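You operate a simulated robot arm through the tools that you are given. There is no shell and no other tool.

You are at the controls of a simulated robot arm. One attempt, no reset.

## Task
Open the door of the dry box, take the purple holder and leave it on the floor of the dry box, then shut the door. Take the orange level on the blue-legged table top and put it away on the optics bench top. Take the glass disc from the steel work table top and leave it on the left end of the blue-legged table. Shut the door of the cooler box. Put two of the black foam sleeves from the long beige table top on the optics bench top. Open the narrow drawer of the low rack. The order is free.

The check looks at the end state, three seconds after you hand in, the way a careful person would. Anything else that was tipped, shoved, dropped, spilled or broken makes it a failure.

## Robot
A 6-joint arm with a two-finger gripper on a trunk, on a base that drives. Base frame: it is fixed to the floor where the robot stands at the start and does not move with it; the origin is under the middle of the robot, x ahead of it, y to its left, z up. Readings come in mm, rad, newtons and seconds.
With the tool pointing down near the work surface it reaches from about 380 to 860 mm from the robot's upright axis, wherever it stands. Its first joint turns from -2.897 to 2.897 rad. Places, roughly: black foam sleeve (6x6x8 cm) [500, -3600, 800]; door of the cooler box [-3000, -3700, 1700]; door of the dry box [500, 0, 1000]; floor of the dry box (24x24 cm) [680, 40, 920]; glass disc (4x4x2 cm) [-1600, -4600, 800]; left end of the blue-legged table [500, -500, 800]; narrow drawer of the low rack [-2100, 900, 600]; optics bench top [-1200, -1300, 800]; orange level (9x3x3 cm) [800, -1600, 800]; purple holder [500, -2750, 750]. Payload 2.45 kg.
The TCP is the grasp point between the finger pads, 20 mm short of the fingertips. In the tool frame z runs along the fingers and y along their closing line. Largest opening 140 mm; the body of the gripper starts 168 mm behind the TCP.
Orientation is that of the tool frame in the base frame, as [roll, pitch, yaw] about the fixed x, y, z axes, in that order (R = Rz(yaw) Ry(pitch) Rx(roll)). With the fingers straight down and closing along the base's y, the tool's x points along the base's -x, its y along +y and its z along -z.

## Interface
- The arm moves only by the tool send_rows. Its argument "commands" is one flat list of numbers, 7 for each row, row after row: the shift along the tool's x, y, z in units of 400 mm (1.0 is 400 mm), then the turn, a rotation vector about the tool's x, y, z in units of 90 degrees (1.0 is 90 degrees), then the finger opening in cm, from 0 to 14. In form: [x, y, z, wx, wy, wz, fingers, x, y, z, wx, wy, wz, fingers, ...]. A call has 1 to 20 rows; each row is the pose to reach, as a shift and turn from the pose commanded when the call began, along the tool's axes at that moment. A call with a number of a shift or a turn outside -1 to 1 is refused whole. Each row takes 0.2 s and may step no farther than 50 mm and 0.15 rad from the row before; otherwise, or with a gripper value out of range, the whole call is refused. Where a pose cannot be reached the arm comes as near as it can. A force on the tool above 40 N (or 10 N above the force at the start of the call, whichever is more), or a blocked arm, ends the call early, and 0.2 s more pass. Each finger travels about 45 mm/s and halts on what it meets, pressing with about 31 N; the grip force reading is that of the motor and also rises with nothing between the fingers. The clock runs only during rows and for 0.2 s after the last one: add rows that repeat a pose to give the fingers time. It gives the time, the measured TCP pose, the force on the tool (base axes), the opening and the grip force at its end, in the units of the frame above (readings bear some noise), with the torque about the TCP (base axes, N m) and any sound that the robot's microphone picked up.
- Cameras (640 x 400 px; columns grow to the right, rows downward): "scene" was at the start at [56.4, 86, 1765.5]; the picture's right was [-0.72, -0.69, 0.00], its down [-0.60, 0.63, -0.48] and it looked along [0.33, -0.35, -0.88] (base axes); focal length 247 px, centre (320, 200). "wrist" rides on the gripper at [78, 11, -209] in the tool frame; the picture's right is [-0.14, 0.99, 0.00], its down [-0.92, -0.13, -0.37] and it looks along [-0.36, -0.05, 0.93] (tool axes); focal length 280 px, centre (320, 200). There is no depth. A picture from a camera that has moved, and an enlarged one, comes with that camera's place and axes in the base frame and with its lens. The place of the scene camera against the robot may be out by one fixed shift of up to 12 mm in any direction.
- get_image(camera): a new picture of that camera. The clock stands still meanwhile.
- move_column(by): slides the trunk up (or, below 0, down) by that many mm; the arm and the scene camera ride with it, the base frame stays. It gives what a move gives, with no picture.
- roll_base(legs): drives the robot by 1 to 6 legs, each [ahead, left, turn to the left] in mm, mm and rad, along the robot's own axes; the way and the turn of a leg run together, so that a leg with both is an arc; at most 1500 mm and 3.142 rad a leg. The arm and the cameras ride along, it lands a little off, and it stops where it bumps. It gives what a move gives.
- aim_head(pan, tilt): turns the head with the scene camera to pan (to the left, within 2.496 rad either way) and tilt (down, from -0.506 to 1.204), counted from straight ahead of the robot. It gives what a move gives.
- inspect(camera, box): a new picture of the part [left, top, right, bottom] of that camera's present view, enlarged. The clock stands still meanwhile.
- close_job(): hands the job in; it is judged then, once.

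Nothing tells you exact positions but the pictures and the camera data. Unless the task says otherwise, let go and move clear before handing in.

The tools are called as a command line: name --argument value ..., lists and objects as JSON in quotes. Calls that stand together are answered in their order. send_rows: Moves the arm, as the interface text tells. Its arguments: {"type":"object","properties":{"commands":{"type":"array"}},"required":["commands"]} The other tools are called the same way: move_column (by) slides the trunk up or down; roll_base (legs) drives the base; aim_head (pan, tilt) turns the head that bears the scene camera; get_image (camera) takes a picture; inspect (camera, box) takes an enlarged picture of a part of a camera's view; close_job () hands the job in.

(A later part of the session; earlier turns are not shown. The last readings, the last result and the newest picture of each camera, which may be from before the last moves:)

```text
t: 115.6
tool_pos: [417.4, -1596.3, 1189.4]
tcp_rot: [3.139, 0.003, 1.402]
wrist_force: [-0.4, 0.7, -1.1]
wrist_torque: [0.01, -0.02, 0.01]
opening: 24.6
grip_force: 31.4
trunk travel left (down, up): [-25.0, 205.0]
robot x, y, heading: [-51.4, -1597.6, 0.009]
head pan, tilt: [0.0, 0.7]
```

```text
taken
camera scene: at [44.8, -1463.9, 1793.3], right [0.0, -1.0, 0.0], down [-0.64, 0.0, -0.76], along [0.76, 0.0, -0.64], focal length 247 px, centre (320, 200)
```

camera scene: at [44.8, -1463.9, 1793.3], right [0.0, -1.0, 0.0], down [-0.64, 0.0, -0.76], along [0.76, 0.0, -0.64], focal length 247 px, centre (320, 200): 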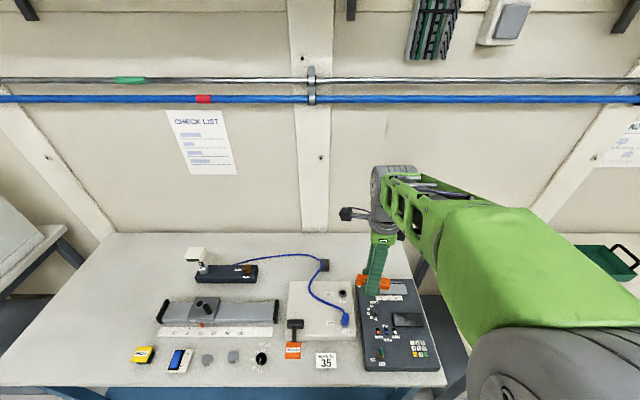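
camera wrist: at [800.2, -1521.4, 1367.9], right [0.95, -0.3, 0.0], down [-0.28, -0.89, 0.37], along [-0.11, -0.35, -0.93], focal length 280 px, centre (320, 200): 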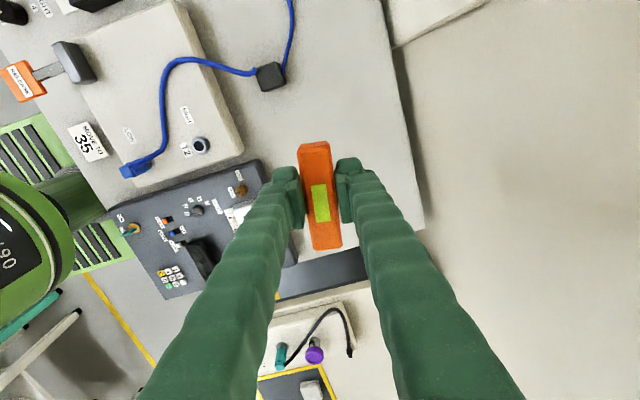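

I'll back off and turn around in two legs.

roll_base --legs '[[-300, 0, 0], [0, 0, 1.57], [0, 0, 1.57]]'

get_image --camera "scene"

get_image --camera "wrist"

```text
t: 125.3
tool_pos: [-817.8, -1608.4, 1187.2]
tcp_rot: [3.139, 0.001, -1.727]
wrist_force: [0.0, -0.1, -0.2]
wrist_torque: [0.01, 0.01, 0.02]
opening: 24.5
grip_force: 30.6
trunk travel left (down, up): [-25.0, 205.0]
robot x, y, heading: [-351.8, -1597.7, -3.123]
head pan, tilt: [0.0, 0.7]
```

```text
taken
camera scene: at [-441.3, -1747.2, 1793.3], right [-0.02, 1.0, 0.0], down [0.64, 0.01, -0.76], along [-0.76, -0.01, -0.64], focal length 247 px, centre (320, 200)
```

scene: 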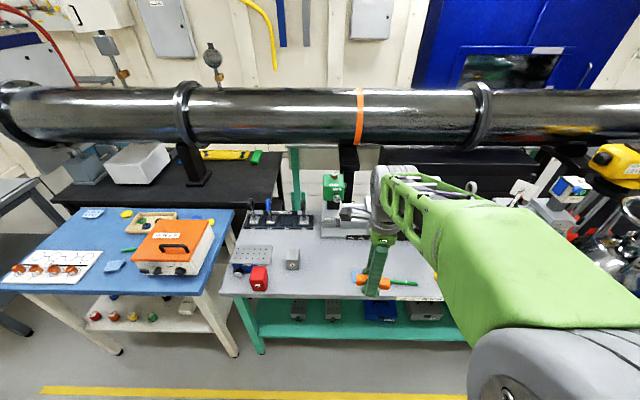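

```text
taken
camera wrist: at [-840.5, -1684.6, 1398.1], right [-0.96, 0.29, 0.0], down [0.27, 0.89, 0.37], along [0.1, 0.36, -0.93], focal length 280 px, centre (320, 200)
```

wrist: 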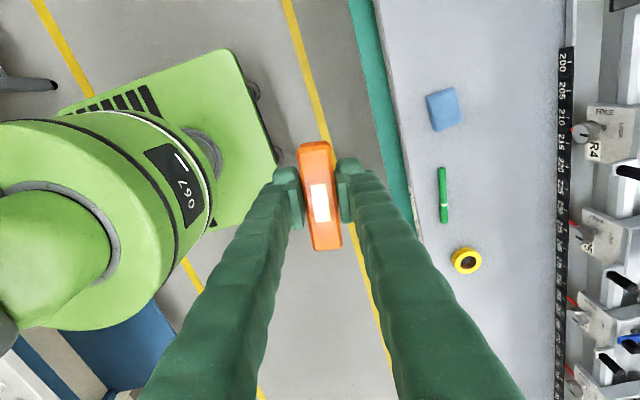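

The optics bench front strip (x -940 to -1300) is mostly free. I'll move closer to set the level down between the blue sponge and the green pen.

roll_base --legs '[[166, -121, -0.0186]]'

get_image --camera "wrist"

get_image --camera "scene"

```text
t: 127.1
tool_pos: [-984.4, -1478.9, 1187.4]
tcp_rot: [3.139, 0.001, -1.746]
wrist_force: [-0.4, 0.6, -0.9]
wrist_torque: [-0.04, -0.04, 0.03]
opening: 24.8
grip_force: 31.6
trunk travel left (down, up): [-25.0, 205.0]
robot x, y, heading: [-518.4, -1479.1, 3.139]
head pan, tilt: [0.0, 0.7]
```

```text
taken
camera wrist: at [-1009.1, -1555.2, 1397.9], right [-0.95, 0.31, 0.0], down [0.29, 0.88, 0.37], along [0.11, 0.35, -0.93], focal length 280 px, centre (320, 200)
```

wrist: 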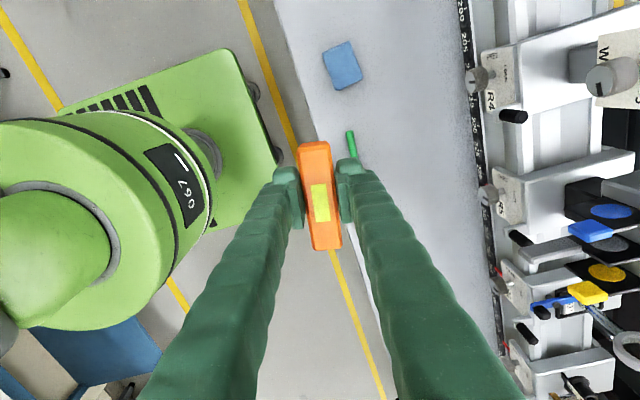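

```text
taken
camera scene: at [-611.1, -1625.1, 1793.3], right [0.0, 1.0, 0.0], down [0.64, 0.0, -0.76], along [-0.76, 0.0, -0.64], focal length 247 px, centre (320, 200)
```

scene: 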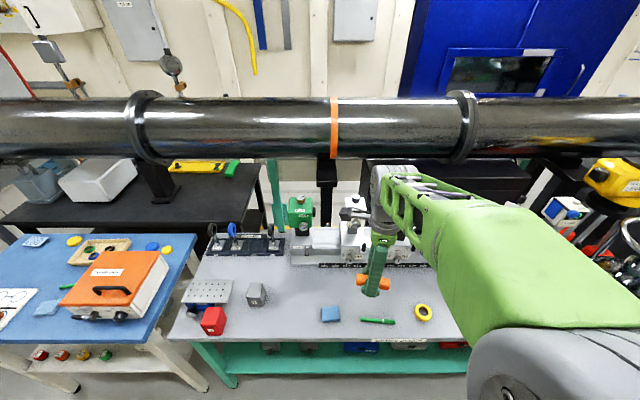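

The bench top is about z≈803. I'll lower the level over (-1180, -1480) to a bit above the surface.

send_rows --commands '[0.0097, 0.0533, 0.0908, 0, 0, 0, 2, 0.0194, 0.1067, 0.1817, 0, 0, 0, 2, 0.0292, 0.16, 0.2725, 0, 0, 0, 2, 0.0389, 0.2133, 0.3633, 0, 0, 0, 2, 0.0486, 0.2667, 0.4542, 0, 0, 0, 2, 0.0583, 0.32, 0.545, 0, 0, 0, 2, 0.0681, 0.3733, 0.6358, 0, 0, 0, 2, 0.0778, 0.4267, 0.7267, 0, 0, 0, 2, 0.0875, 0.48, 0.8175, 0, 0, 0, 2]'

get_image --camera "wrist"

```text
t: 129.1
tool_pos: [-1181.2, -1480.4, 861.9]
tcp_rot: [3.14, 0.003, -1.747]
wrist_force: [-0.2, -0.8, -1.3]
wrist_torque: [0.0, 0.02, -0.02]
opening: 24.6
grip_force: 30.6
trunk travel left (down, up): [-25.0, 205.0]
robot x, y, heading: [-513.9, -1479.3, 3.144]
head pan, tilt: [0.0, 0.7]
```

```text
taken
camera wrist: at [-1205.9, -1556.0, 1071.2], right [-0.95, 0.31, 0.0], down [0.29, 0.88, 0.37], along [0.11, 0.35, -0.93], focal length 280 px, centre (320, 200)
```

wrist: 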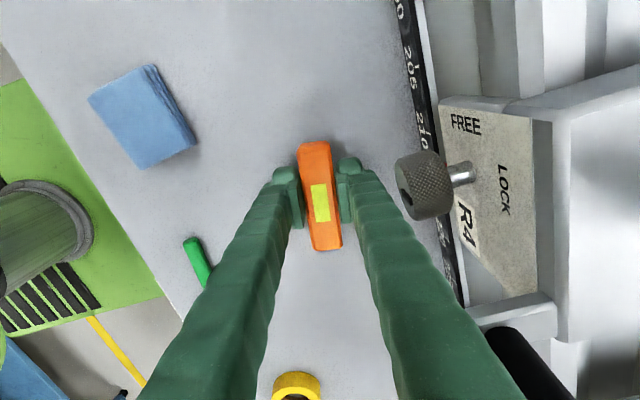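

The spot is clear; the R4 knob is to the right with enough margin. I'll lower in small steps watching the force.

send_rows --commands '[0, 0, 0.03, 0, 0, 0, 2, 0, 0, 0.06, 0, 0, 0, 2, 0, 0, 0.07, 0, 0, 0, 2, 0, 0, 0.075, 0, 0, 0, 2]'

send_rows --commands '[0, 0, 0.005, 0, 0, 0, 2, 0, 0, 0.01, 0, 0, 0, 2]'

send_rows --commands '[0, 0, 0.005, 0, 0, 0, 2, 0, 0, 0.01, 0, 0, 0, 2]'

```text
t: 129.9
tool_pos: [-1181.1, -1480.5, 840.0]
tcp_rot: [3.135, 0.002, -1.743]
wrist_force: [9.2, -0.5, 23.0]
wrist_torque: [0.09, -0.65, 0.02]
opening: 24.5
grip_force: 31.2
trunk travel left (down, up): [-25.0, 205.0]
robot x, y, heading: [-516.6, -1480.1, 3.143]
head pan, tilt: [0.0, 0.7]
stopped in row 4: the force on the tool passed its limit at 46 N (the readings are from after the stop); the commanded pose is now the measured one
```

```text
t: 130.3
tool_pos: [-1180.3, -1479.9, 840.2]
tcp_rot: [3.135, 0.001, -1.743]
wrist_force: [9.7, 1.0, 20.5]
wrist_torque: [-0.01, -0.64, 0.08]
opening: 24.6
grip_force: 30.9
trunk travel left (down, up): [-25.0, 205.0]
robot x, y, heading: [-519.2, -1480.3, 3.14]
head pan, tilt: [0.0, 0.7]
stopped in row 1: the force on the tool passed its limit at 43 N (the readings are from after the stop); the commanded pose is now the measured one
```

```text
t: 130.7
tool_pos: [-1183.1, -1480.3, 839.6]
tcp_rot: [3.133, 0.003, -1.744]
wrist_force: [9.5, 0.7, 21.6]
wrist_torque: [-0.08, -0.62, 0.07]
opening: 24.8
grip_force: 31.1
trunk travel left (down, up): [-25.0, 205.0]
robot x, y, heading: [-517.1, -1477.9, 3.141]
head pan, tilt: [0.0, 0.7]
stopped in row 2: the force on the tool passed its limit at 43 N (the readings are from after the stop); the commanded pose is now the measured one
```

Contact with the bench at TCP z≈840. I'll ease up slightly and release.

send_rows --commands '[0, 0, -0.004, 0, 0, 0, 2, 0, 0, -0.004, 0, 0, 0, 3, 0, 0, -0.004, 0, 0, 0, 4.5, 0, 0, -0.004, 0, 0, 0, 4.5, 0, 0, -0.06, 0, 0, 0, 4.5, 0, 0, -0.15, 0, 0, 0, 4.5, 0, 0, -0.25, 0, 0, 0, 4.5]'

get_image --camera "wrist"

```text
t: 132.3
tool_pos: [-1181.5, -1482.0, 938.9]
tcp_rot: [3.133, 0.003, -1.744]
wrist_force: [0.4, -0.8, 0.2]
wrist_torque: [0.02, 0.0, -0.01]
opening: 45.2
grip_force: 0.2
trunk travel left (down, up): [-25.0, 205.0]
robot x, y, heading: [-513.1, -1477.4, 3.136]
head pan, tilt: [0.0, 0.7]
```

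```text
taken
camera wrist: at [-1205.1, -1557.3, 1148.6], right [-0.95, 0.31, 0.01], down [0.29, 0.88, 0.37], along [0.11, 0.35, -0.93], focal length 280 px, centre (320, 200)
```

wrist: 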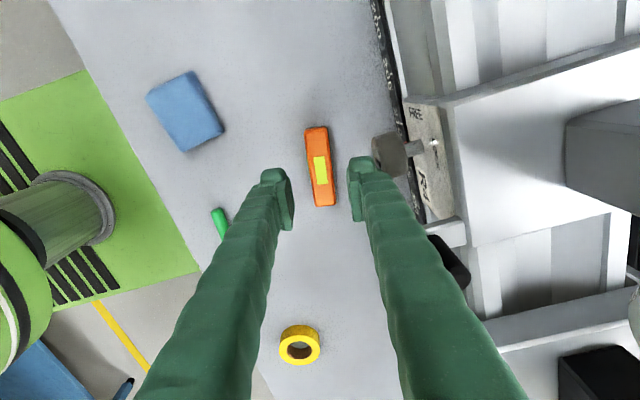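

The level is placed and stands well. I'll raise and retract the arm, then drive towards the long beige table.

send_rows --commands '[0, 0, -0.12, 0, 0, 0, 5, 0, 0, -0.24, 0, 0, 0, 5, -0.015, -0.08, -0.32, 0, 0, 0, 5, -0.03, -0.17, -0.4, 0, 0, 0, 5, -0.045, -0.26, -0.47, 0, 0, 0, 5, -0.06, -0.345, -0.54, 0, 0, 0, 5, -0.074, -0.43, -0.59, 0, 0, 0, 5, -0.086, -0.4925, -0.625, 0, 0, 0, 5]'

roll_base --legs '[[-190, 0, 0], [0, 0, -1.57], [0, 0, -1.57], [0, -1400, 0]]'

aim_head --pan -0.4 --tilt 0.6

get_image --camera "scene"

```text
t: 134.1
tool_pos: [-980.5, -1482.3, 1186.5]
tcp_rot: [3.135, 0.002, -1.744]
wrist_force: [0.0, 0.8, 0.1]
wrist_torque: [-0.04, 0.02, -0.03]
opening: 49.9
grip_force: 0.1
trunk travel left (down, up): [-25.0, 205.0]
robot x, y, heading: [-512.7, -1478.9, 3.137]
head pan, tilt: [0.0, 0.7]
```

```text
t: 155.3
tool_pos: [163.3, -2861.0, 1186.1]
tcp_rot: [3.134, 0.002, 1.425]
wrist_force: [0.3, 0.5, 0.0]
wrist_torque: [-0.03, 0.0, 0.02]
opening: 50.0
grip_force: 0.1
trunk travel left (down, up): [-25.0, 205.0]
robot x, y, heading: [-297.7, -2877.7, 0.029]
head pan, tilt: [0.0, 0.7]
```

```text
t: 156.2
tool_pos: [163.8, -2861.2, 1185.9]
tcp_rot: [3.135, 0.002, 1.426]
wrist_force: [-0.5, -0.2, -1.2]
wrist_torque: [0.04, 0.02, 0.04]
opening: 50.1
grip_force: 0.1
trunk travel left (down, up): [-25.0, 205.0]
robot x, y, heading: [-301.5, -2879.2, 0.027]
head pan, tilt: [-0.4, 0.6]
```

```text
taken
camera scene: at [-210.8, -2776.0, 1802.0], right [-0.36, -0.93, 0.0], down [-0.53, 0.21, -0.82], along [0.77, -0.3, -0.57], focal length 247 px, centre (320, 200)
```

scene: 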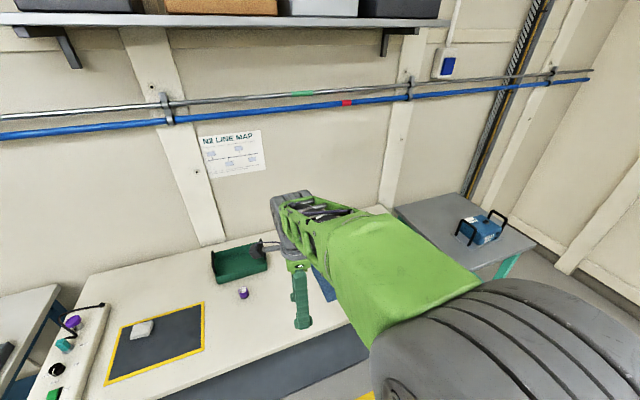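

The purple holder stands near the green tray. I'll enlarge it and look at the rest of the beige table.

inspect --camera "scene" --box '[190, 230, 320, 340]'

get_image --camera "wrist"

aim_head --pan -1.3 --tilt 0.6

get_image --camera "scene"

```text
3.64 times, centred on (255, 285) of scene
camera zoom: at [-210.8, -2776.0, 1802.0], right [-0.36, -0.93, 0.0], down [-0.53, 0.21, -0.82], along [0.77, -0.3, -0.57], focal length 899 px, centre (556, -109)
```

zoom: 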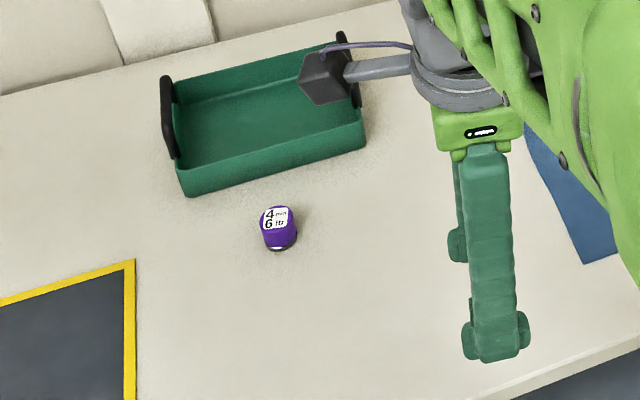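

```text
taken
camera wrist: at [183.7, -2785.2, 1396.0], right [0.96, -0.28, 0.01], down [-0.26, -0.89, 0.37], along [-0.1, -0.36, -0.93], focal length 280 px, centre (320, 200)
```

wrist: 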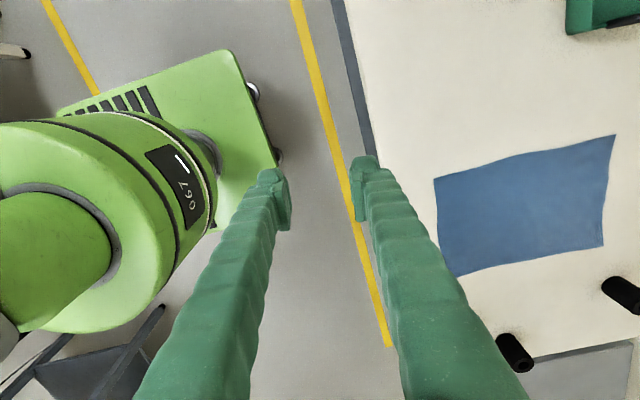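

```text
t: 157.4
tool_pos: [164.2, -2861.3, 1185.4]
tcp_rot: [3.135, 0.002, 1.424]
wrist_force: [0.3, 0.3, -0.1]
wrist_torque: [0.02, 0.0, -0.01]
opening: 49.9
grip_force: 0.1
trunk travel left (down, up): [-25.0, 205.0]
robot x, y, heading: [-299.1, -2878.7, 0.025]
head pan, tilt: [-1.3, 0.6]
```

```text
taken
camera scene: at [-267.2, -2828.3, 1802.0], right [-0.96, -0.29, 0.0], down [-0.17, 0.54, -0.83], along [0.24, -0.79, -0.56], focal length 247 px, centre (320, 200)
```

scene: 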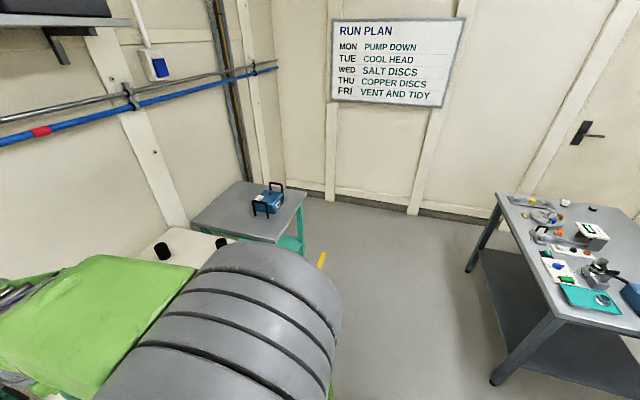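

The black sleeves are at the far end of this table. I'll drive further along to see them properly.

roll_base --legs '[[0, -650, -0.026]]'

aim_head --pan -0.1 --tilt 0.75

get_image --camera "scene"

get_image --camera "wrist"

```text
t: 163.6
tool_pos: [172.0, -3532.5, 1186.2]
tcp_rot: [3.135, 0.003, 1.398]
wrist_force: [0.8, 1.2, 0.2]
wrist_torque: [0.05, 0.0, 0.01]
opening: 50.0
grip_force: 0.1
trunk travel left (down, up): [-25.0, 205.0]
robot x, y, heading: [-293.0, -3538.4, -0.003]
head pan, tilt: [-1.3, 0.6]
```

```text
t: 165.0
tool_pos: [171.6, -3532.2, 1186.1]
tcp_rot: [3.135, 0.002, 1.398]
wrist_force: [-0.5, 0.1, -0.5]
wrist_torque: [-0.02, -0.01, 0.03]
opening: 50.1
grip_force: 0.1
trunk travel left (down, up): [-25.0, 205.0]
robot x, y, heading: [-293.7, -3536.5, -0.001]
head pan, tilt: [-0.099, 0.75]
```

```text
taken
camera scene: at [-198.8, -3410.0, 1789.1], right [-0.1, -0.99, 0.0], down [-0.68, 0.07, -0.73], along [0.73, -0.07, -0.68], focal length 247 px, centre (320, 200)
```

scene: 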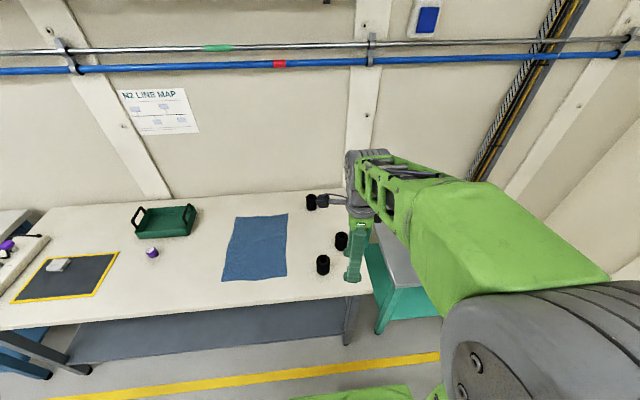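

```text
taken
camera wrist: at [194.0, -3456.4, 1396.0], right [0.95, -0.31, 0.01], down [-0.29, -0.88, 0.37], along [-0.11, -0.35, -0.93], focal length 280 px, centre (320, 200)
```

wrist: 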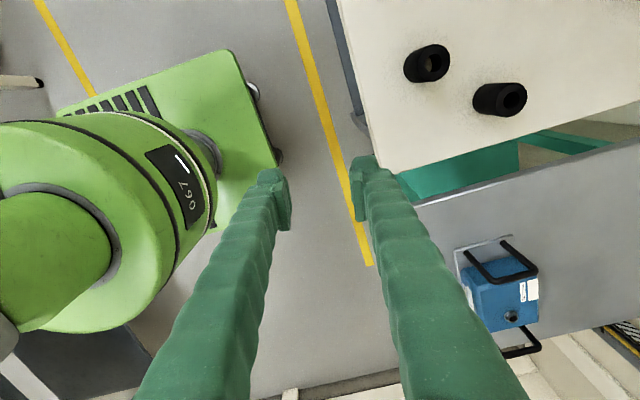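

There are three sleeves standing upright. I'll enlarge the two near ones.

inspect --camera "wrist" --box '[380, 20, 560, 130]'

inspect --camera "scene" --box '[280, 180, 400, 300]'

```text
3.56 times, centred on (470, 75) of wrist
camera zoom: at [194.0, -3456.4, 1396.0], right [0.95, -0.31, 0.01], down [-0.29, -0.88, 0.37], along [-0.11, -0.35, -0.93], focal length 997 px, centre (-213, 644)
```

zoom: 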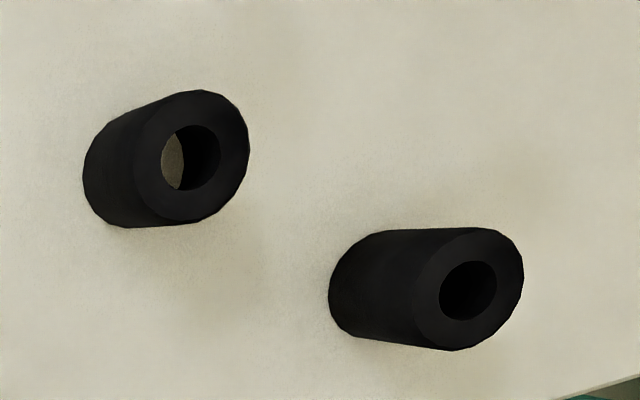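

```text
3.33 times, centred on (340, 240) of scene
camera zoom: at [-198.8, -3410.0, 1789.1], right [-0.1, -0.99, 0.0], down [-0.68, 0.07, -0.73], along [0.73, -0.07, -0.68], focal length 824 px, centre (253, 67)
```

zoom: 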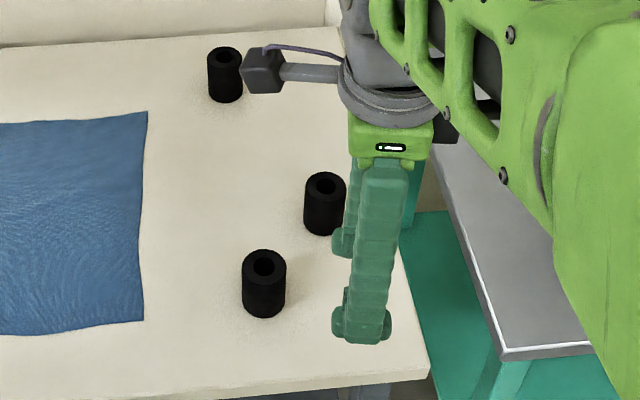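

I'll take the nearer sleeve first, at about (408, -3477), moving over it at z≈960 for a better look.

send_rows --commands '[0.0296, 0.0697, 0.0706, 0, 0, 0, 6, 0.0593, 0.1394, 0.1412, 0, 0, 0, 7, 0.0889, 0.2091, 0.2119, 0, 0, 0, 8, 0.1185, 0.2788, 0.2825, 0, 0, 0, 9, 0.1481, 0.3484, 0.3531, 0, 0, 0, 10, 0.1778, 0.4181, 0.4238, 0, 0, 0, 10, 0.2074, 0.4878, 0.4944, 0, 0, 0, 10, 0.237, 0.5575, 0.565, 0, 0, 0, 10]'

get_image --camera "wrist"

```text
t: 166.8
tool_pos: [410.7, -3477.1, 961.5]
tcp_rot: [3.134, 0.002, 1.399]
wrist_force: [-0.4, -0.6, -0.1]
wrist_torque: [0.03, 0.02, -0.02]
opening: 100.0
grip_force: 0.0
trunk travel left (down, up): [-25.0, 205.0]
robot x, y, heading: [-293.6, -3534.2, -0.003]
head pan, tilt: [-0.099, 0.75]
```

```text
taken
camera wrist: at [433.1, -3401.6, 1171.5], right [0.95, -0.31, 0.01], down [-0.29, -0.88, 0.37], along [-0.11, -0.35, -0.93], focal length 280 px, centre (320, 200)
```

wrist: 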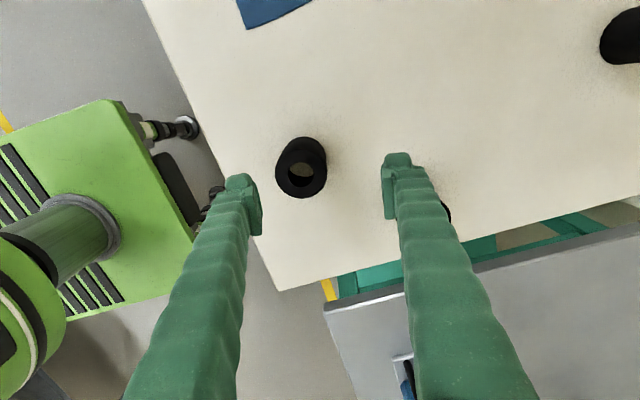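

Triangulated: the sleeve's top is at z≈885, centred at (388, -3476). I'll shift over it, descend and grip.

send_rows --commands '[-0.006, -0.056, 0.02, 0, 0, 0, 10, -0.006, -0.056, 0.09, 0, 0, 0, 10, -0.006, -0.056, 0.16, 0, 0, 0, 10, -0.006, -0.056, 0.23, 0, 0, 0, 10, -0.006, -0.056, 0.2775, 0, 0, 0, 10]'

get_image --camera "wrist"

```text
t: 168.0
tool_pos: [386.5, -3475.6, 848.7]
tcp_rot: [3.136, 0.002, 1.398]
wrist_force: [-0.2, 0.5, 0.2]
wrist_torque: [0.03, 0.03, -0.01]
opening: 99.9
grip_force: 0.1
trunk travel left (down, up): [-25.0, 205.0]
robot x, y, heading: [-291.6, -3531.5, -0.002]
head pan, tilt: [-0.099, 0.75]
```

```text
taken
camera wrist: at [409.5, -3401.0, 1059.8], right [0.95, -0.31, 0.01], down [-0.29, -0.88, 0.37], along [-0.11, -0.35, -0.93], focal length 280 px, centre (320, 200)
```

wrist: 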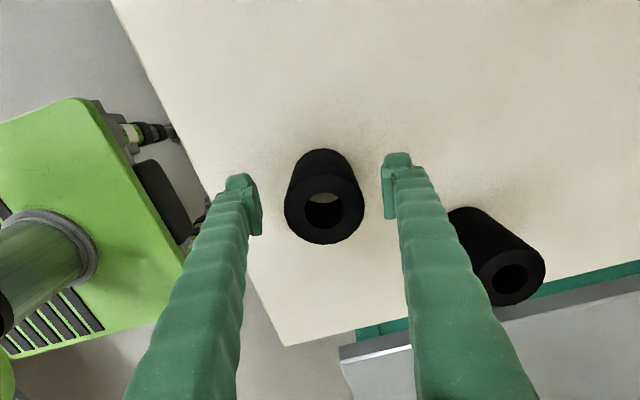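

The sleeve is centred between the fingers. I'll close on it and lift.

send_rows --commands '[0, 0, 0, 0, 0, 0, 8, 0, 0, 0, 0, 0, 0, 6, 0, 0, 0, 0, 0, 0, 4.5, 0, 0, 0, 0, 0, 0, 4.5, 0, 0, 0, 0, 0, 0, 4.5, 0, 0, -0.04, 0, 0, 0, 4.5, 0, 0, -0.1, 0, 0, 0, 4.5]'

get_image --camera "wrist"

```text
t: 169.6
tool_pos: [386.1, -3477.1, 890.6]
tcp_rot: [3.135, 0.003, 1.396]
wrist_force: [0.3, -0.5, 0.1]
wrist_torque: [0.01, 0.01, 0.03]
opening: 54.5
grip_force: 30.9
trunk travel left (down, up): [-25.0, 205.0]
robot x, y, heading: [-291.6, -3530.8, 0.002]
head pan, tilt: [-0.099, 0.75]
```

```text
taken
camera wrist: at [408.8, -3401.5, 1100.3], right [0.95, -0.31, 0.01], down [-0.29, -0.88, 0.37], along [-0.11, -0.35, -0.93], focal length 280 px, centre (320, 200)
```

wrist: 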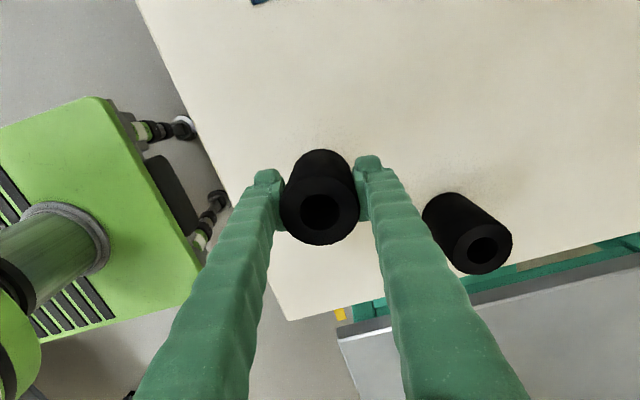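

The sleeve is gripped (54.5 mm) and lifted. I'll retract and carry it to the optics bench.

send_rows --commands '[0, 0, -0.1, 0, 0, 0, 4.5, -0.015, -0.03, -0.21, 0, 0, 0, 4.5, -0.04, -0.08, -0.31, 0, 0, 0, 4.5, -0.065, -0.14, -0.4, 0, 0, 0, 4.5, -0.095, -0.2, -0.48, 0, 0, 0, 4.5, -0.125, -0.27, -0.56, 0, 0, 0, 4.5, -0.155, -0.34, -0.63, 0, 0, 0, 4.5, -0.19, -0.41, -0.69, 0, 0, 0, 4.5, -0.215, -0.47, -0.735, 0, 0, 0, 4.5, -0.23, -0.5025, -0.75, 0, 0, 0, 4.5]'

aim_head --pan 0 --tilt 0.7

roll_base --legs '[[0, 1200, 0], [0, 1100, 0], [0, 0, 1.57], [0, 0, 1.571]]'

get_image --camera "wrist"

get_image --camera "scene"

```text
t: 171.8
tool_pos: [170.5, -3531.0, 1188.3]
tcp_rot: [3.135, 0.002, 1.399]
wrist_force: [0.1, 0.4, -0.1]
wrist_torque: [-0.01, -0.03, 0.03]
opening: 54.3
grip_force: 29.8
trunk travel left (down, up): [-25.0, 205.0]
robot x, y, heading: [-291.7, -3534.6, -0.002]
head pan, tilt: [-0.099, 0.75]
```

```text
t: 172.5
tool_pos: [170.5, -3531.4, 1189.2]
tcp_rot: [3.135, 0.001, 1.399]
wrist_force: [0.5, 0.1, 1.1]
wrist_torque: [-0.05, 0.04, 0.0]
opening: 54.3
grip_force: 30.6
trunk travel left (down, up): [-25.0, 205.0]
robot x, y, heading: [-296.3, -3535.5, -0.004]
head pan, tilt: [0.0, 0.7]
```

```text
t: 200.4
tool_pos: [-737.3, -1258.7, 1190.5]
tcp_rot: [3.135, 0.001, -1.719]
wrist_force: [-0.2, 1.1, -0.9]
wrist_torque: [-0.02, 0.01, 0.01]
opening: 53.7
grip_force: 31.1
trunk travel left (down, up): [-25.0, 205.0]
robot x, y, heading: [-272.5, -1242.3, -3.119]
head pan, tilt: [0.0, 0.7]
```

```text
taken
camera wrist: at [-757.5, -1334.5, 1399.3], right [-0.96, 0.28, 0.01], down [0.27, 0.89, 0.37], along [0.1, 0.36, -0.93], focal length 280 px, centre (320, 200)
```

wrist: 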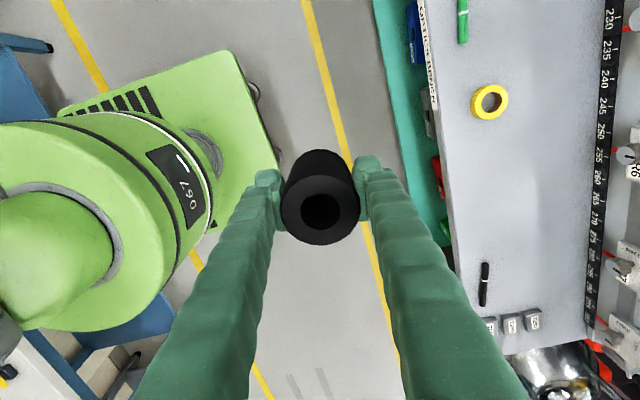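

```text
taken
camera scene: at [-362.7, -1392.1, 1793.3], right [-0.02, 1.0, 0.0], down [0.64, 0.01, -0.76], along [-0.76, -0.02, -0.64], focal length 247 px, centre (320, 200)
```

scene: 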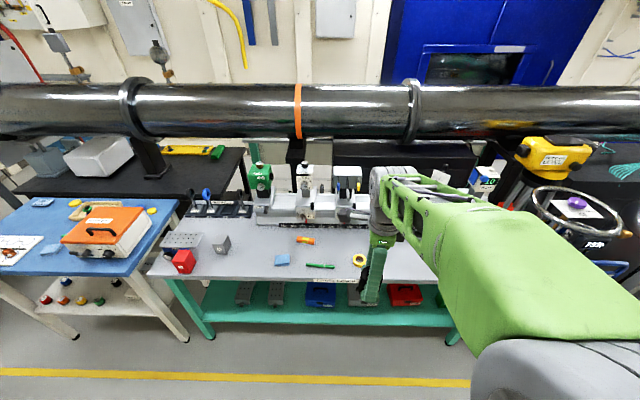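

The free bench area between the yellow tape and the black pen suits both sleeves. I'll move up to the bench there.

roll_base --legs '[[243, -197, -0.0226]]'

get_image --camera "wrist"

```text
t: 202.8
tool_pos: [-980.0, -1053.1, 1190.4]
tcp_rot: [3.136, 0.004, -1.747]
wrist_force: [-0.4, 0.2, -0.1]
wrist_torque: [-0.05, -0.02, -0.02]
opening: 53.9
grip_force: 31.1
trunk travel left (down, up): [-25.0, 205.0]
robot x, y, heading: [-512.2, -1050.5, 3.136]
head pan, tilt: [0.0, 0.7]
```

```text
taken
camera wrist: at [-1003.5, -1128.4, 1399.1], right [-0.95, 0.31, 0.01], down [0.29, 0.88, 0.37], along [0.11, 0.35, -0.93], focal length 280 px, centre (320, 200)
```

wrist: 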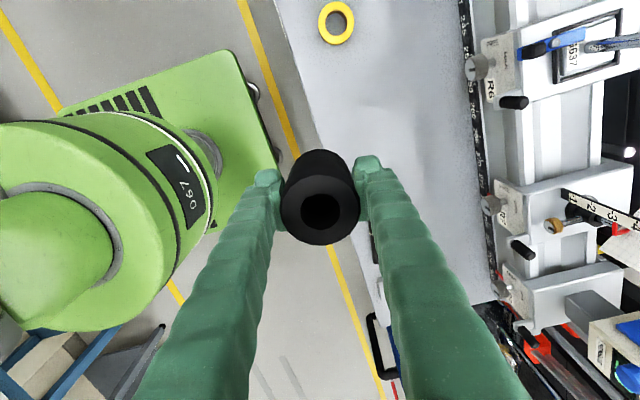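

I'll lower the sleeve over (-1140, -1053).

send_rows --commands '[0.0088, 0.0493, 0.0969, 0, 0, 0, 4.5, 0.0175, 0.0985, 0.1938, 0, 0, 0, 4.5, 0.0263, 0.1478, 0.2906, 0, 0, 0, 4.5, 0.035, 0.197, 0.3875, 0, 0, 0, 4.5, 0.0438, 0.2463, 0.4844, 0, 0, 0, 4.5, 0.0525, 0.2955, 0.5813, 0, 0, 0, 4.5, 0.0613, 0.3448, 0.6781, 0, 0, 0, 4.5, 0.07, 0.394, 0.775, 0, 0, 0, 4.5]'

get_image --camera "wrist"

```text
t: 204.6
tool_pos: [-1143.3, -1052.5, 881.7]
tcp_rot: [3.135, 0.002, -1.745]
wrist_force: [-0.2, 0.2, 0.0]
wrist_torque: [-0.02, 0.01, -0.01]
opening: 54.0
grip_force: 31.0
trunk travel left (down, up): [-25.0, 205.0]
robot x, y, heading: [-514.9, -1047.9, 3.14]
head pan, tilt: [0.0, 0.7]
```

```text
taken
camera wrist: at [-1165.0, -1128.0, 1090.3], right [-0.95, 0.31, 0.01], down [0.29, 0.88, 0.37], along [0.11, 0.35, -0.93], focal length 280 px, centre (320, 200)
```

wrist: 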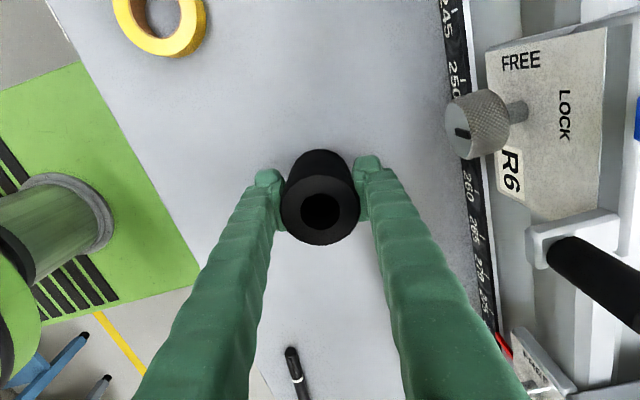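

Clear below. I'll lower in small steps until light contact.

send_rows --commands '[0, 0, 0.02, 0, 0, 0, 4.5, 0, 0, 0.035, 0, 0, 0, 4.5]'

send_rows --commands '[0, 0, 0.0075, 0, 0, 0, 4.5]'

send_rows --commands '[0, 0, 0.0075, 0, 0, 0, 4.5]'

```text
t: 205.2
tool_pos: [-1143.2, -1050.7, 868.8]
tcp_rot: [3.132, 0.001, -1.745]
wrist_force: [3.6, 0.0, 23.0]
wrist_torque: [-0.01, -0.52, 0.0]
opening: 53.8
grip_force: 31.1
trunk travel left (down, up): [-25.0, 205.0]
robot x, y, heading: [-514.9, -1051.4, 3.136]
head pan, tilt: [0.0, 0.7]
```

```text
t: 205.6
tool_pos: [-1143.4, -1052.1, 869.0]
tcp_rot: [3.127, 0.0, -1.743]
wrist_force: [6.7, 0.1, 21.8]
wrist_torque: [-0.03, -0.58, 0.01]
opening: 54.1
grip_force: 30.9
trunk travel left (down, up): [-25.0, 205.0]
robot x, y, heading: [-512.6, -1047.5, 3.138]
head pan, tilt: [0.0, 0.7]
stopped in row 1: the force on the tool passed its limit at 44 N (the readings are from after the stop); the commanded pose is now the measured one
```

```text
t: 206.0
tool_pos: [-1144.0, -1052.9, 868.1]
tcp_rot: [3.126, -0.002, -1.744]
wrist_force: [7.7, -0.5, 20.7]
wrist_torque: [-0.01, -0.5, -0.01]
opening: 53.8
grip_force: 30.9
trunk travel left (down, up): [-25.0, 205.0]
robot x, y, heading: [-515.1, -1050.3, 3.138]
head pan, tilt: [0.0, 0.7]
stopped in row 1: the force on the tool passed its limit at 42 N (the readings are from after the stop); the commanded pose is now the measured one
```

Contact at TCP z≈869. I'll ease up 1.5 mm, release, and rise.

send_rows --commands '[0, 0, -0.004, 0, 0, 0, 4.5, 0, 0, -0.004, 0, 0, 0, 6, 0, 0, -0.004, 0, 0, 0, 8, 0, 0, -0.004, 0, 0, 0, 8, 0, 0, -0.06, 0, 0, 0, 8, 0, 0, -0.15, 0, 0, 0, 8, 0, 0, -0.25, 0, 0, 0, 8, 0, 0, -0.35, 0, 0, 0, 8]'

get_image --camera "wrist"

```text
t: 207.8
tool_pos: [-1141.9, -1052.0, 1007.0]
tcp_rot: [3.128, 0.0, -1.743]
wrist_force: [-0.2, 0.6, -1.0]
wrist_torque: [0.01, 0.01, -0.01]
opening: 79.9
grip_force: 0.1
trunk travel left (down, up): [-25.0, 205.0]
robot x, y, heading: [-514.5, -1045.0, 3.144]
head pan, tilt: [0.0, 0.7]
```

```text
taken
camera wrist: at [-1163.8, -1127.6, 1217.1], right [-0.95, 0.31, 0.01], down [0.29, 0.88, 0.37], along [0.1, 0.35, -0.93], focal length 280 px, centre (320, 200)
```

wrist: 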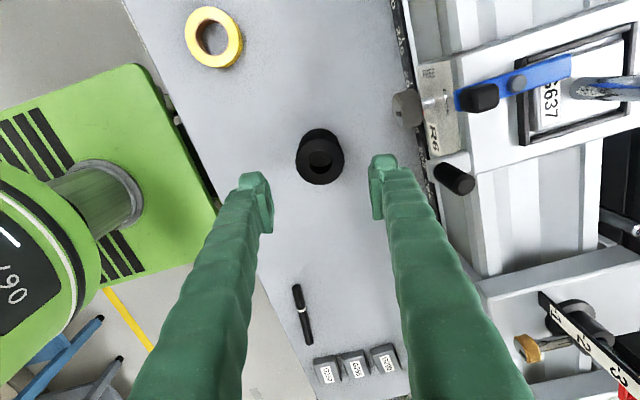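

The first sleeve stands on the bench. I'll retract and go back for the second one.

send_rows --commands '[-0.01, -0.06, -0.07, 0.001, 0, 0, 6, -0.022, -0.125, -0.15, 0.003, 0, 0, 6, -0.035, -0.195, -0.23, 0.004, 0, 0, 6, -0.047, -0.262, -0.31, 0.006, 0, 0, 6, -0.058, -0.33, -0.39, 0.007, 0, 0, 6, -0.07, -0.394, -0.4575, 0.0087, 0, 0, 6]'

roll_base --legs '[[-220, 0, 0], [0, 0, -1.57], [0, 0, -1.57], [0, -1300, 0], [0, -1200, 0]]'

get_image --camera "wrist"

```text
t: 209.2
tool_pos: [-979.5, -1052.9, 1186.9]
tcp_rot: [3.141, 0.001, -1.743]
wrist_force: [0.0, 1.1, 0.6]
wrist_torque: [-0.01, 0.04, -0.01]
opening: 60.1
grip_force: 0.1
trunk travel left (down, up): [-25.0, 205.0]
robot x, y, heading: [-513.5, -1051.5, 3.138]
head pan, tilt: [0.0, 0.7]
```

```text
t: 240.2
tool_pos: [165.1, -3557.2, 1186.9]
tcp_rot: [-3.142, -0.001, 1.394]
wrist_force: [0.1, 0.2, 0.2]
wrist_torque: [0.0, 0.01, -0.01]
opening: 59.9
grip_force: 0.1
trunk travel left (down, up): [-25.0, 205.0]
robot x, y, heading: [-301.0, -3558.7, -0.001]
head pan, tilt: [0.0, 0.7]
```

```text
taken
camera wrist: at [189.2, -3482.0, 1396.4], right [0.95, -0.31, 0.0], down [-0.29, -0.88, 0.37], along [-0.11, -0.35, -0.93], focal length 280 px, centre (320, 200)
```

wrist: 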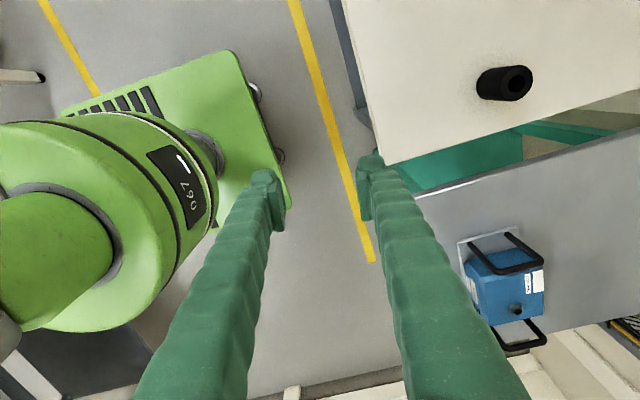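

The second sleeve is near (515, -3573). I'll roll 120 mm forward and move over it.

roll_base --legs '[[120, 0, 0]]'

send_rows --commands '[0.0076, 0.0713, 0.0709, 0, 0, 0, 7, 0.0153, 0.1426, 0.1419, 0, 0, 0, 8, 0.0229, 0.2139, 0.2128, 0, 0, 0, 9, 0.0305, 0.2853, 0.2838, 0, 0, 0, 10, 0.0381, 0.3566, 0.3547, 0, 0, 0, 10, 0.0458, 0.4279, 0.4256, 0, 0, 0, 10, 0.0534, 0.4992, 0.4966, 0, 0, 0, 10, 0.061, 0.5705, 0.5675, 0, 0, 0, 10]'

get_image --camera "wrist"

```text
t: 241.4
tool_pos: [284.7, -3557.5, 1185.8]
tcp_rot: [-3.141, 0.0, 1.394]
wrist_force: [-0.3, 0.4, 1.0]
wrist_torque: [-0.01, 0.03, 0.01]
opening: 60.3
grip_force: 0.0
trunk travel left (down, up): [-25.0, 205.0]
robot x, y, heading: [-178.3, -3556.7, 0.0]
head pan, tilt: [0.0, 0.7]
```

```text
t: 243.2
tool_pos: [512.8, -3574.2, 959.5]
tcp_rot: [3.142, -0.001, 1.395]
wrist_force: [-0.4, 0.5, 0.2]
wrist_torque: [-0.01, 0.02, -0.01]
opening: 100.0
grip_force: 0.0
trunk travel left (down, up): [-25.0, 205.0]
robot x, y, heading: [-181.0, -3561.7, -0.005]
head pan, tilt: [0.0, 0.7]
```

```text
taken
camera wrist: at [537.8, -3499.1, 1169.2], right [0.95, -0.31, 0.0], down [-0.29, -0.88, 0.37], along [-0.11, -0.35, -0.93], focal length 280 px, centre (320, 200)
```

wrist: 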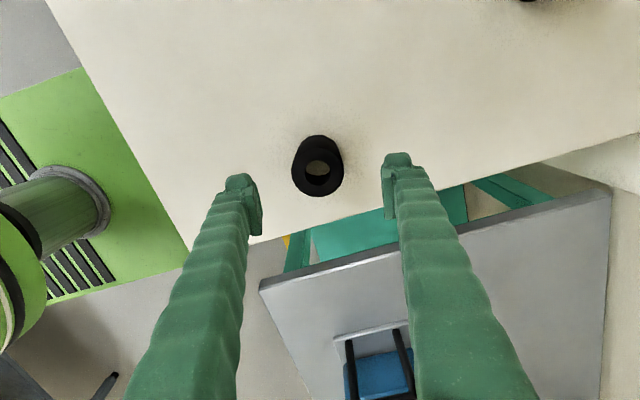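

The sleeve is nearly centred. I'll fine-tune, descend, grip and lift.

send_rows --commands '[-0.01, -0.005, 0.03, 0, 0, 0, 10, -0.01, -0.005, 0.1, 0, 0, 0, 10, -0.01, -0.005, 0.17, 0, 0, 0, 10, -0.01, -0.005, 0.23, 0, 0, 0, 10, -0.01, -0.005, 0.274, 0, 0, 0, 10, -0.01, -0.005, 0.274, 0, 0, 0, 8, -0.01, -0.005, 0.274, 0, 0, 0, 6, -0.01, -0.005, 0.274, 0, 0, 0, 4.5, -0.01, -0.005, 0.274, 0, 0, 0, 4.5, -0.01, -0.005, 0.274, 0, 0, 0, 4.5, -0.01, -0.005, 0.24, 0, 0, 0, 4.5, -0.01, -0.005, 0.16, 0, 0, 0, 4.5]'

get_image --camera "wrist"

```text
t: 245.8
tool_pos: [509.9, -3577.1, 894.1]
tcp_rot: [3.141, 0.0, 1.393]
wrist_force: [-0.1, -0.3, 1.0]
wrist_torque: [-0.01, -0.03, -0.01]
opening: 55.1
grip_force: 31.2
trunk travel left (down, up): [-25.0, 205.0]
robot x, y, heading: [-181.1, -3560.6, -0.008]
head pan, tilt: [0.0, 0.7]
```

```text
taken
camera wrist: at [534.4, -3502.2, 1104.8], right [0.95, -0.31, 0.0], down [-0.29, -0.88, 0.37], along [-0.11, -0.35, -0.93], focal length 280 px, centre (320, 200)
```

wrist: 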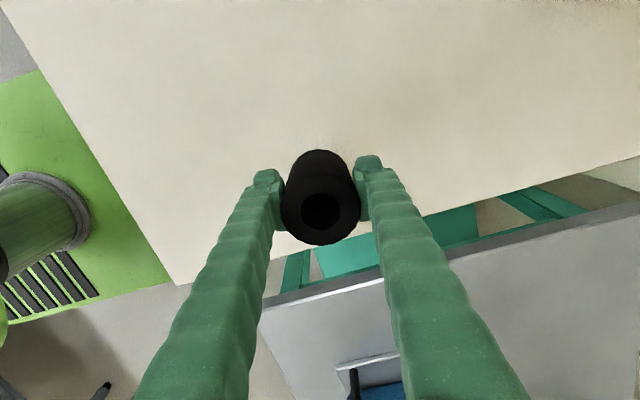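

Gripped. I'll retract and carry the second sleeve to the optics bench.

send_rows --commands '[0, 0, -0.1, 0, 0, 0, 4.5, -0.004, -0.04, -0.21, 0, 0, 0, 4.5, -0.01, -0.1, -0.31, 0, 0, 0, 4.5, -0.017, -0.17, -0.4, 0, 0, 0, 4.5, -0.024, -0.24, -0.48, 0, 0, 0, 4.5, -0.032, -0.31, -0.56, 0, 0, 0, 4.5, -0.04, -0.385, -0.63, 0, 0, 0, 4.5, -0.047, -0.46, -0.69, 0, 0, 0, 4.5, -0.053, -0.525, -0.73, 0, 0, 0, 4.5, -0.0575, -0.564, -0.74, 0, 0, 0, 4.5]'

roll_base --legs '[[-120, 0, 0], [0, 1300, 0], [0, 1320, 0], [0, 0, 1.57], [0, 0, 1.57]]'

get_image --camera "wrist"

```text
t: 248.0
tool_pos: [285.5, -3559.1, 1191.6]
tcp_rot: [3.141, 0.0, 1.395]
wrist_force: [-0.4, -0.5, 0.3]
wrist_torque: [0.01, 0.01, 0.02]
opening: 55.4
grip_force: 30.6
trunk travel left (down, up): [-25.0, 205.0]
robot x, y, heading: [-181.2, -3566.6, -0.0]
head pan, tilt: [0.0, 0.7]
```

```text
t: 279.5
tool_pos: [-776.3, -925.1, 1191.0]
tcp_rot: [3.142, 0.0, -1.773]
wrist_force: [-0.1, -1.2, -0.2]
wrist_torque: [0.03, 0.03, -0.02]
opening: 54.4
grip_force: 31.3
trunk travel left (down, up): [-25.0, 205.0]
robot x, y, heading: [-311.2, -935.8, 3.111]
head pan, tilt: [0.0, 0.7]
```

```text
taken
camera wrist: at [-802.9, -999.7, 1400.9], right [-0.94, 0.33, 0.0], down [0.31, 0.88, 0.37], along [0.12, 0.35, -0.93], focal length 280 px, centre (320, 200)
```

wrist: 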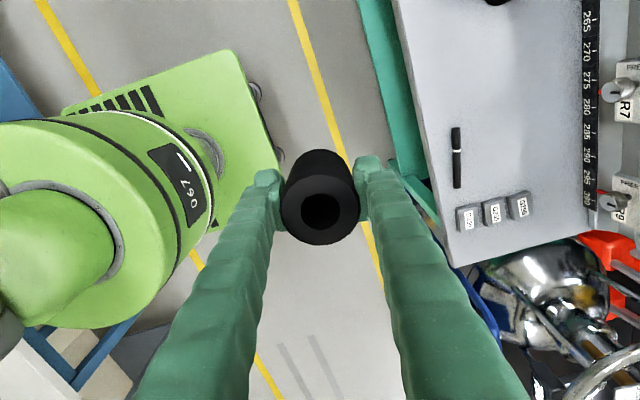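

I'll move up to the bench for the second sleeve, aiming at (-1145, -930).

roll_base --legs '[[204, 0, 0.03]]'

get_image --camera "wrist"

```text
t: 281.1
tool_pos: [-979.1, -935.6, 1190.8]
tcp_rot: [3.14, -0.001, -1.742]
wrist_force: [-0.4, -0.4, -0.2]
wrist_torque: [0.0, -0.03, 0.01]
opening: 54.4
grip_force: 30.9
trunk travel left (down, up): [-25.0, 205.0]
robot x, y, heading: [-514.8, -933.0, 3.144]
head pan, tilt: [0.0, 0.7]
```

```text
taken
camera wrist: at [-1004.3, -1010.7, 1400.5], right [-0.95, 0.3, 0.0], down [0.28, 0.89, 0.37], along [0.11, 0.35, -0.93], focal length 280 px, centre (320, 200)
```

wrist: 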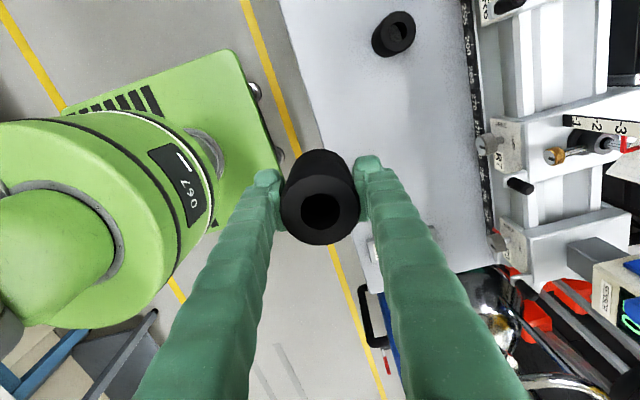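

send_rows --commands '[0.0073, 0.0514, 0.0969, 0, 0, 0, 4.5, 0.0146, 0.1028, 0.1938, 0, 0, 0, 4.5, 0.0219, 0.1541, 0.2906, 0, 0, 0, 4.5, 0.0293, 0.2055, 0.3875, 0, 0, 0, 4.5, 0.0366, 0.2569, 0.4844, 0, 0, 0, 4.5, 0.0439, 0.3083, 0.5813, 0, 0, 0, 4.5, 0.0512, 0.3596, 0.6781, 0, 0, 0, 4.5, 0.0585, 0.411, 0.775, 0, 0, 0, 4.5]'

get_image --camera "wrist"

```text
t: 282.9
tool_pos: [-1146.5, -930.5, 880.9]
tcp_rot: [-3.141, 0.0, -1.742]
wrist_force: [0.3, -1.0, -0.8]
wrist_torque: [0.0, 0.0, 0.02]
opening: 54.2
grip_force: 30.6
trunk travel left (down, up): [-25.0, 205.0]
robot x, y, heading: [-514.6, -932.7, 3.139]
head pan, tilt: [0.0, 0.7]
```

```text
taken
camera wrist: at [-1170.3, -1005.4, 1091.2], right [-0.95, 0.3, 0.0], down [0.28, 0.89, 0.37], along [0.11, 0.35, -0.93], focal length 280 px, centre (320, 200)
```

wrist: 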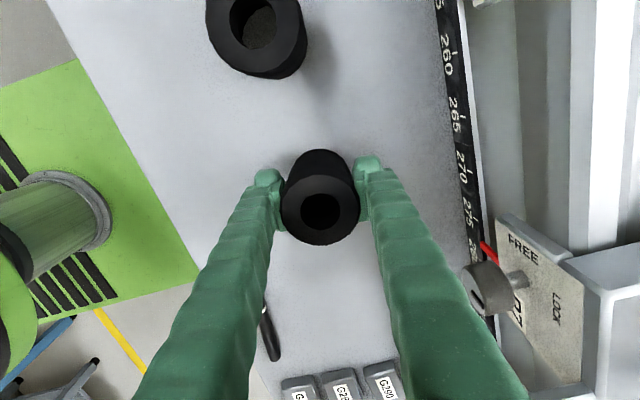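

Lower about 11 mm to light contact.

send_rows --commands '[0, 0, 0.015, 0, 0, 0, 4.5, 0, 0, 0.026, 0, 0, 0, 4.5]'

```text
t: 283.5
tool_pos: [-1146.4, -929.5, 871.3]
tcp_rot: [-3.142, 0.001, -1.742]
wrist_force: [0.1, -0.3, -0.5]
wrist_torque: [-0.04, 0.01, 0.03]
opening: 54.1
grip_force: 31.1
trunk travel left (down, up): [-25.0, 205.0]
robot x, y, heading: [-513.3, -934.0, 3.141]
head pan, tilt: [0.0, 0.7]
```

send_rows --commands '[0, 0, 0.005, 0, 0, 0, 4.5]'

```text
t: 283.9
tool_pos: [-1145.3, -929.2, 869.4]
tcp_rot: [3.141, 0.0, -1.741]
wrist_force: [0.3, 0.5, 1.4]
wrist_torque: [0.05, -0.02, -0.01]
opening: 54.4
grip_force: 31.0
trunk travel left (down, up): [-25.0, 205.0]
robot x, y, heading: [-518.3, -931.1, 3.141]
head pan, tilt: [0.0, 0.7]
```

send_rows --commands '[0, 0, 0.004, 0, 0, 0, 4.5]'

```text
t: 284.3
tool_pos: [-1146.0, -929.7, 870.1]
tcp_rot: [3.14, 0.001, -1.742]
wrist_force: [0.7, -1.5, 15.1]
wrist_torque: [0.02, -0.18, 0.03]
opening: 54.1
grip_force: 31.2
trunk travel left (down, up): [-25.0, 205.0]
robot x, y, heading: [-516.3, -933.6, 3.147]
head pan, tilt: [0.0, 0.7]
```

Contact. I'll release and rise.

send_rows --commands '[0, 0, -0.003, 0, 0, 0, 6, 0, 0, -0.003, 0, 0, 0, 8, 0, 0, -0.003, 0, 0, 0, 8, 0, 0, -0.06, 0, 0, 0, 8, 0, 0, -0.15, 0, 0, 0, 8, 0, 0, -0.25, 0, 0, 0, 8, 0, 0, -0.35, 0, 0, 0, 8]'

get_image --camera "wrist"

```text
t: 285.9
tool_pos: [-1143.3, -930.6, 1007.1]
tcp_rot: [-3.142, 0.0, -1.743]
wrist_force: [-0.7, -0.2, -0.2]
wrist_torque: [0.01, 0.0, -0.03]
opening: 80.1
grip_force: 0.1
trunk travel left (down, up): [-25.0, 205.0]
robot x, y, heading: [-515.1, -933.3, 3.147]
head pan, tilt: [0.0, 0.7]
```

```text
taken
camera wrist: at [-1168.5, -1005.9, 1217.4], right [-0.95, 0.3, 0.0], down [0.28, 0.89, 0.37], along [0.11, 0.35, -0.93], focal length 280 px, centre (320, 200)
```

wrist: 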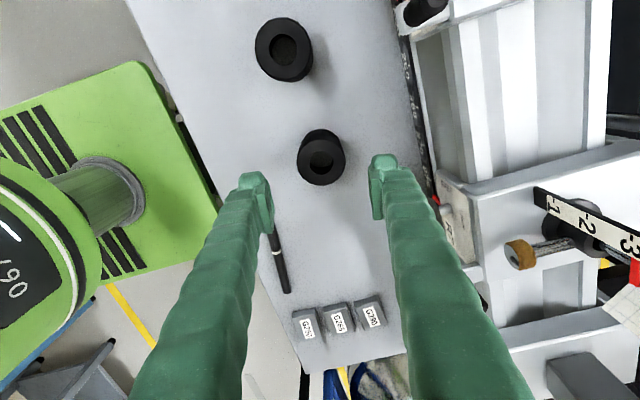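

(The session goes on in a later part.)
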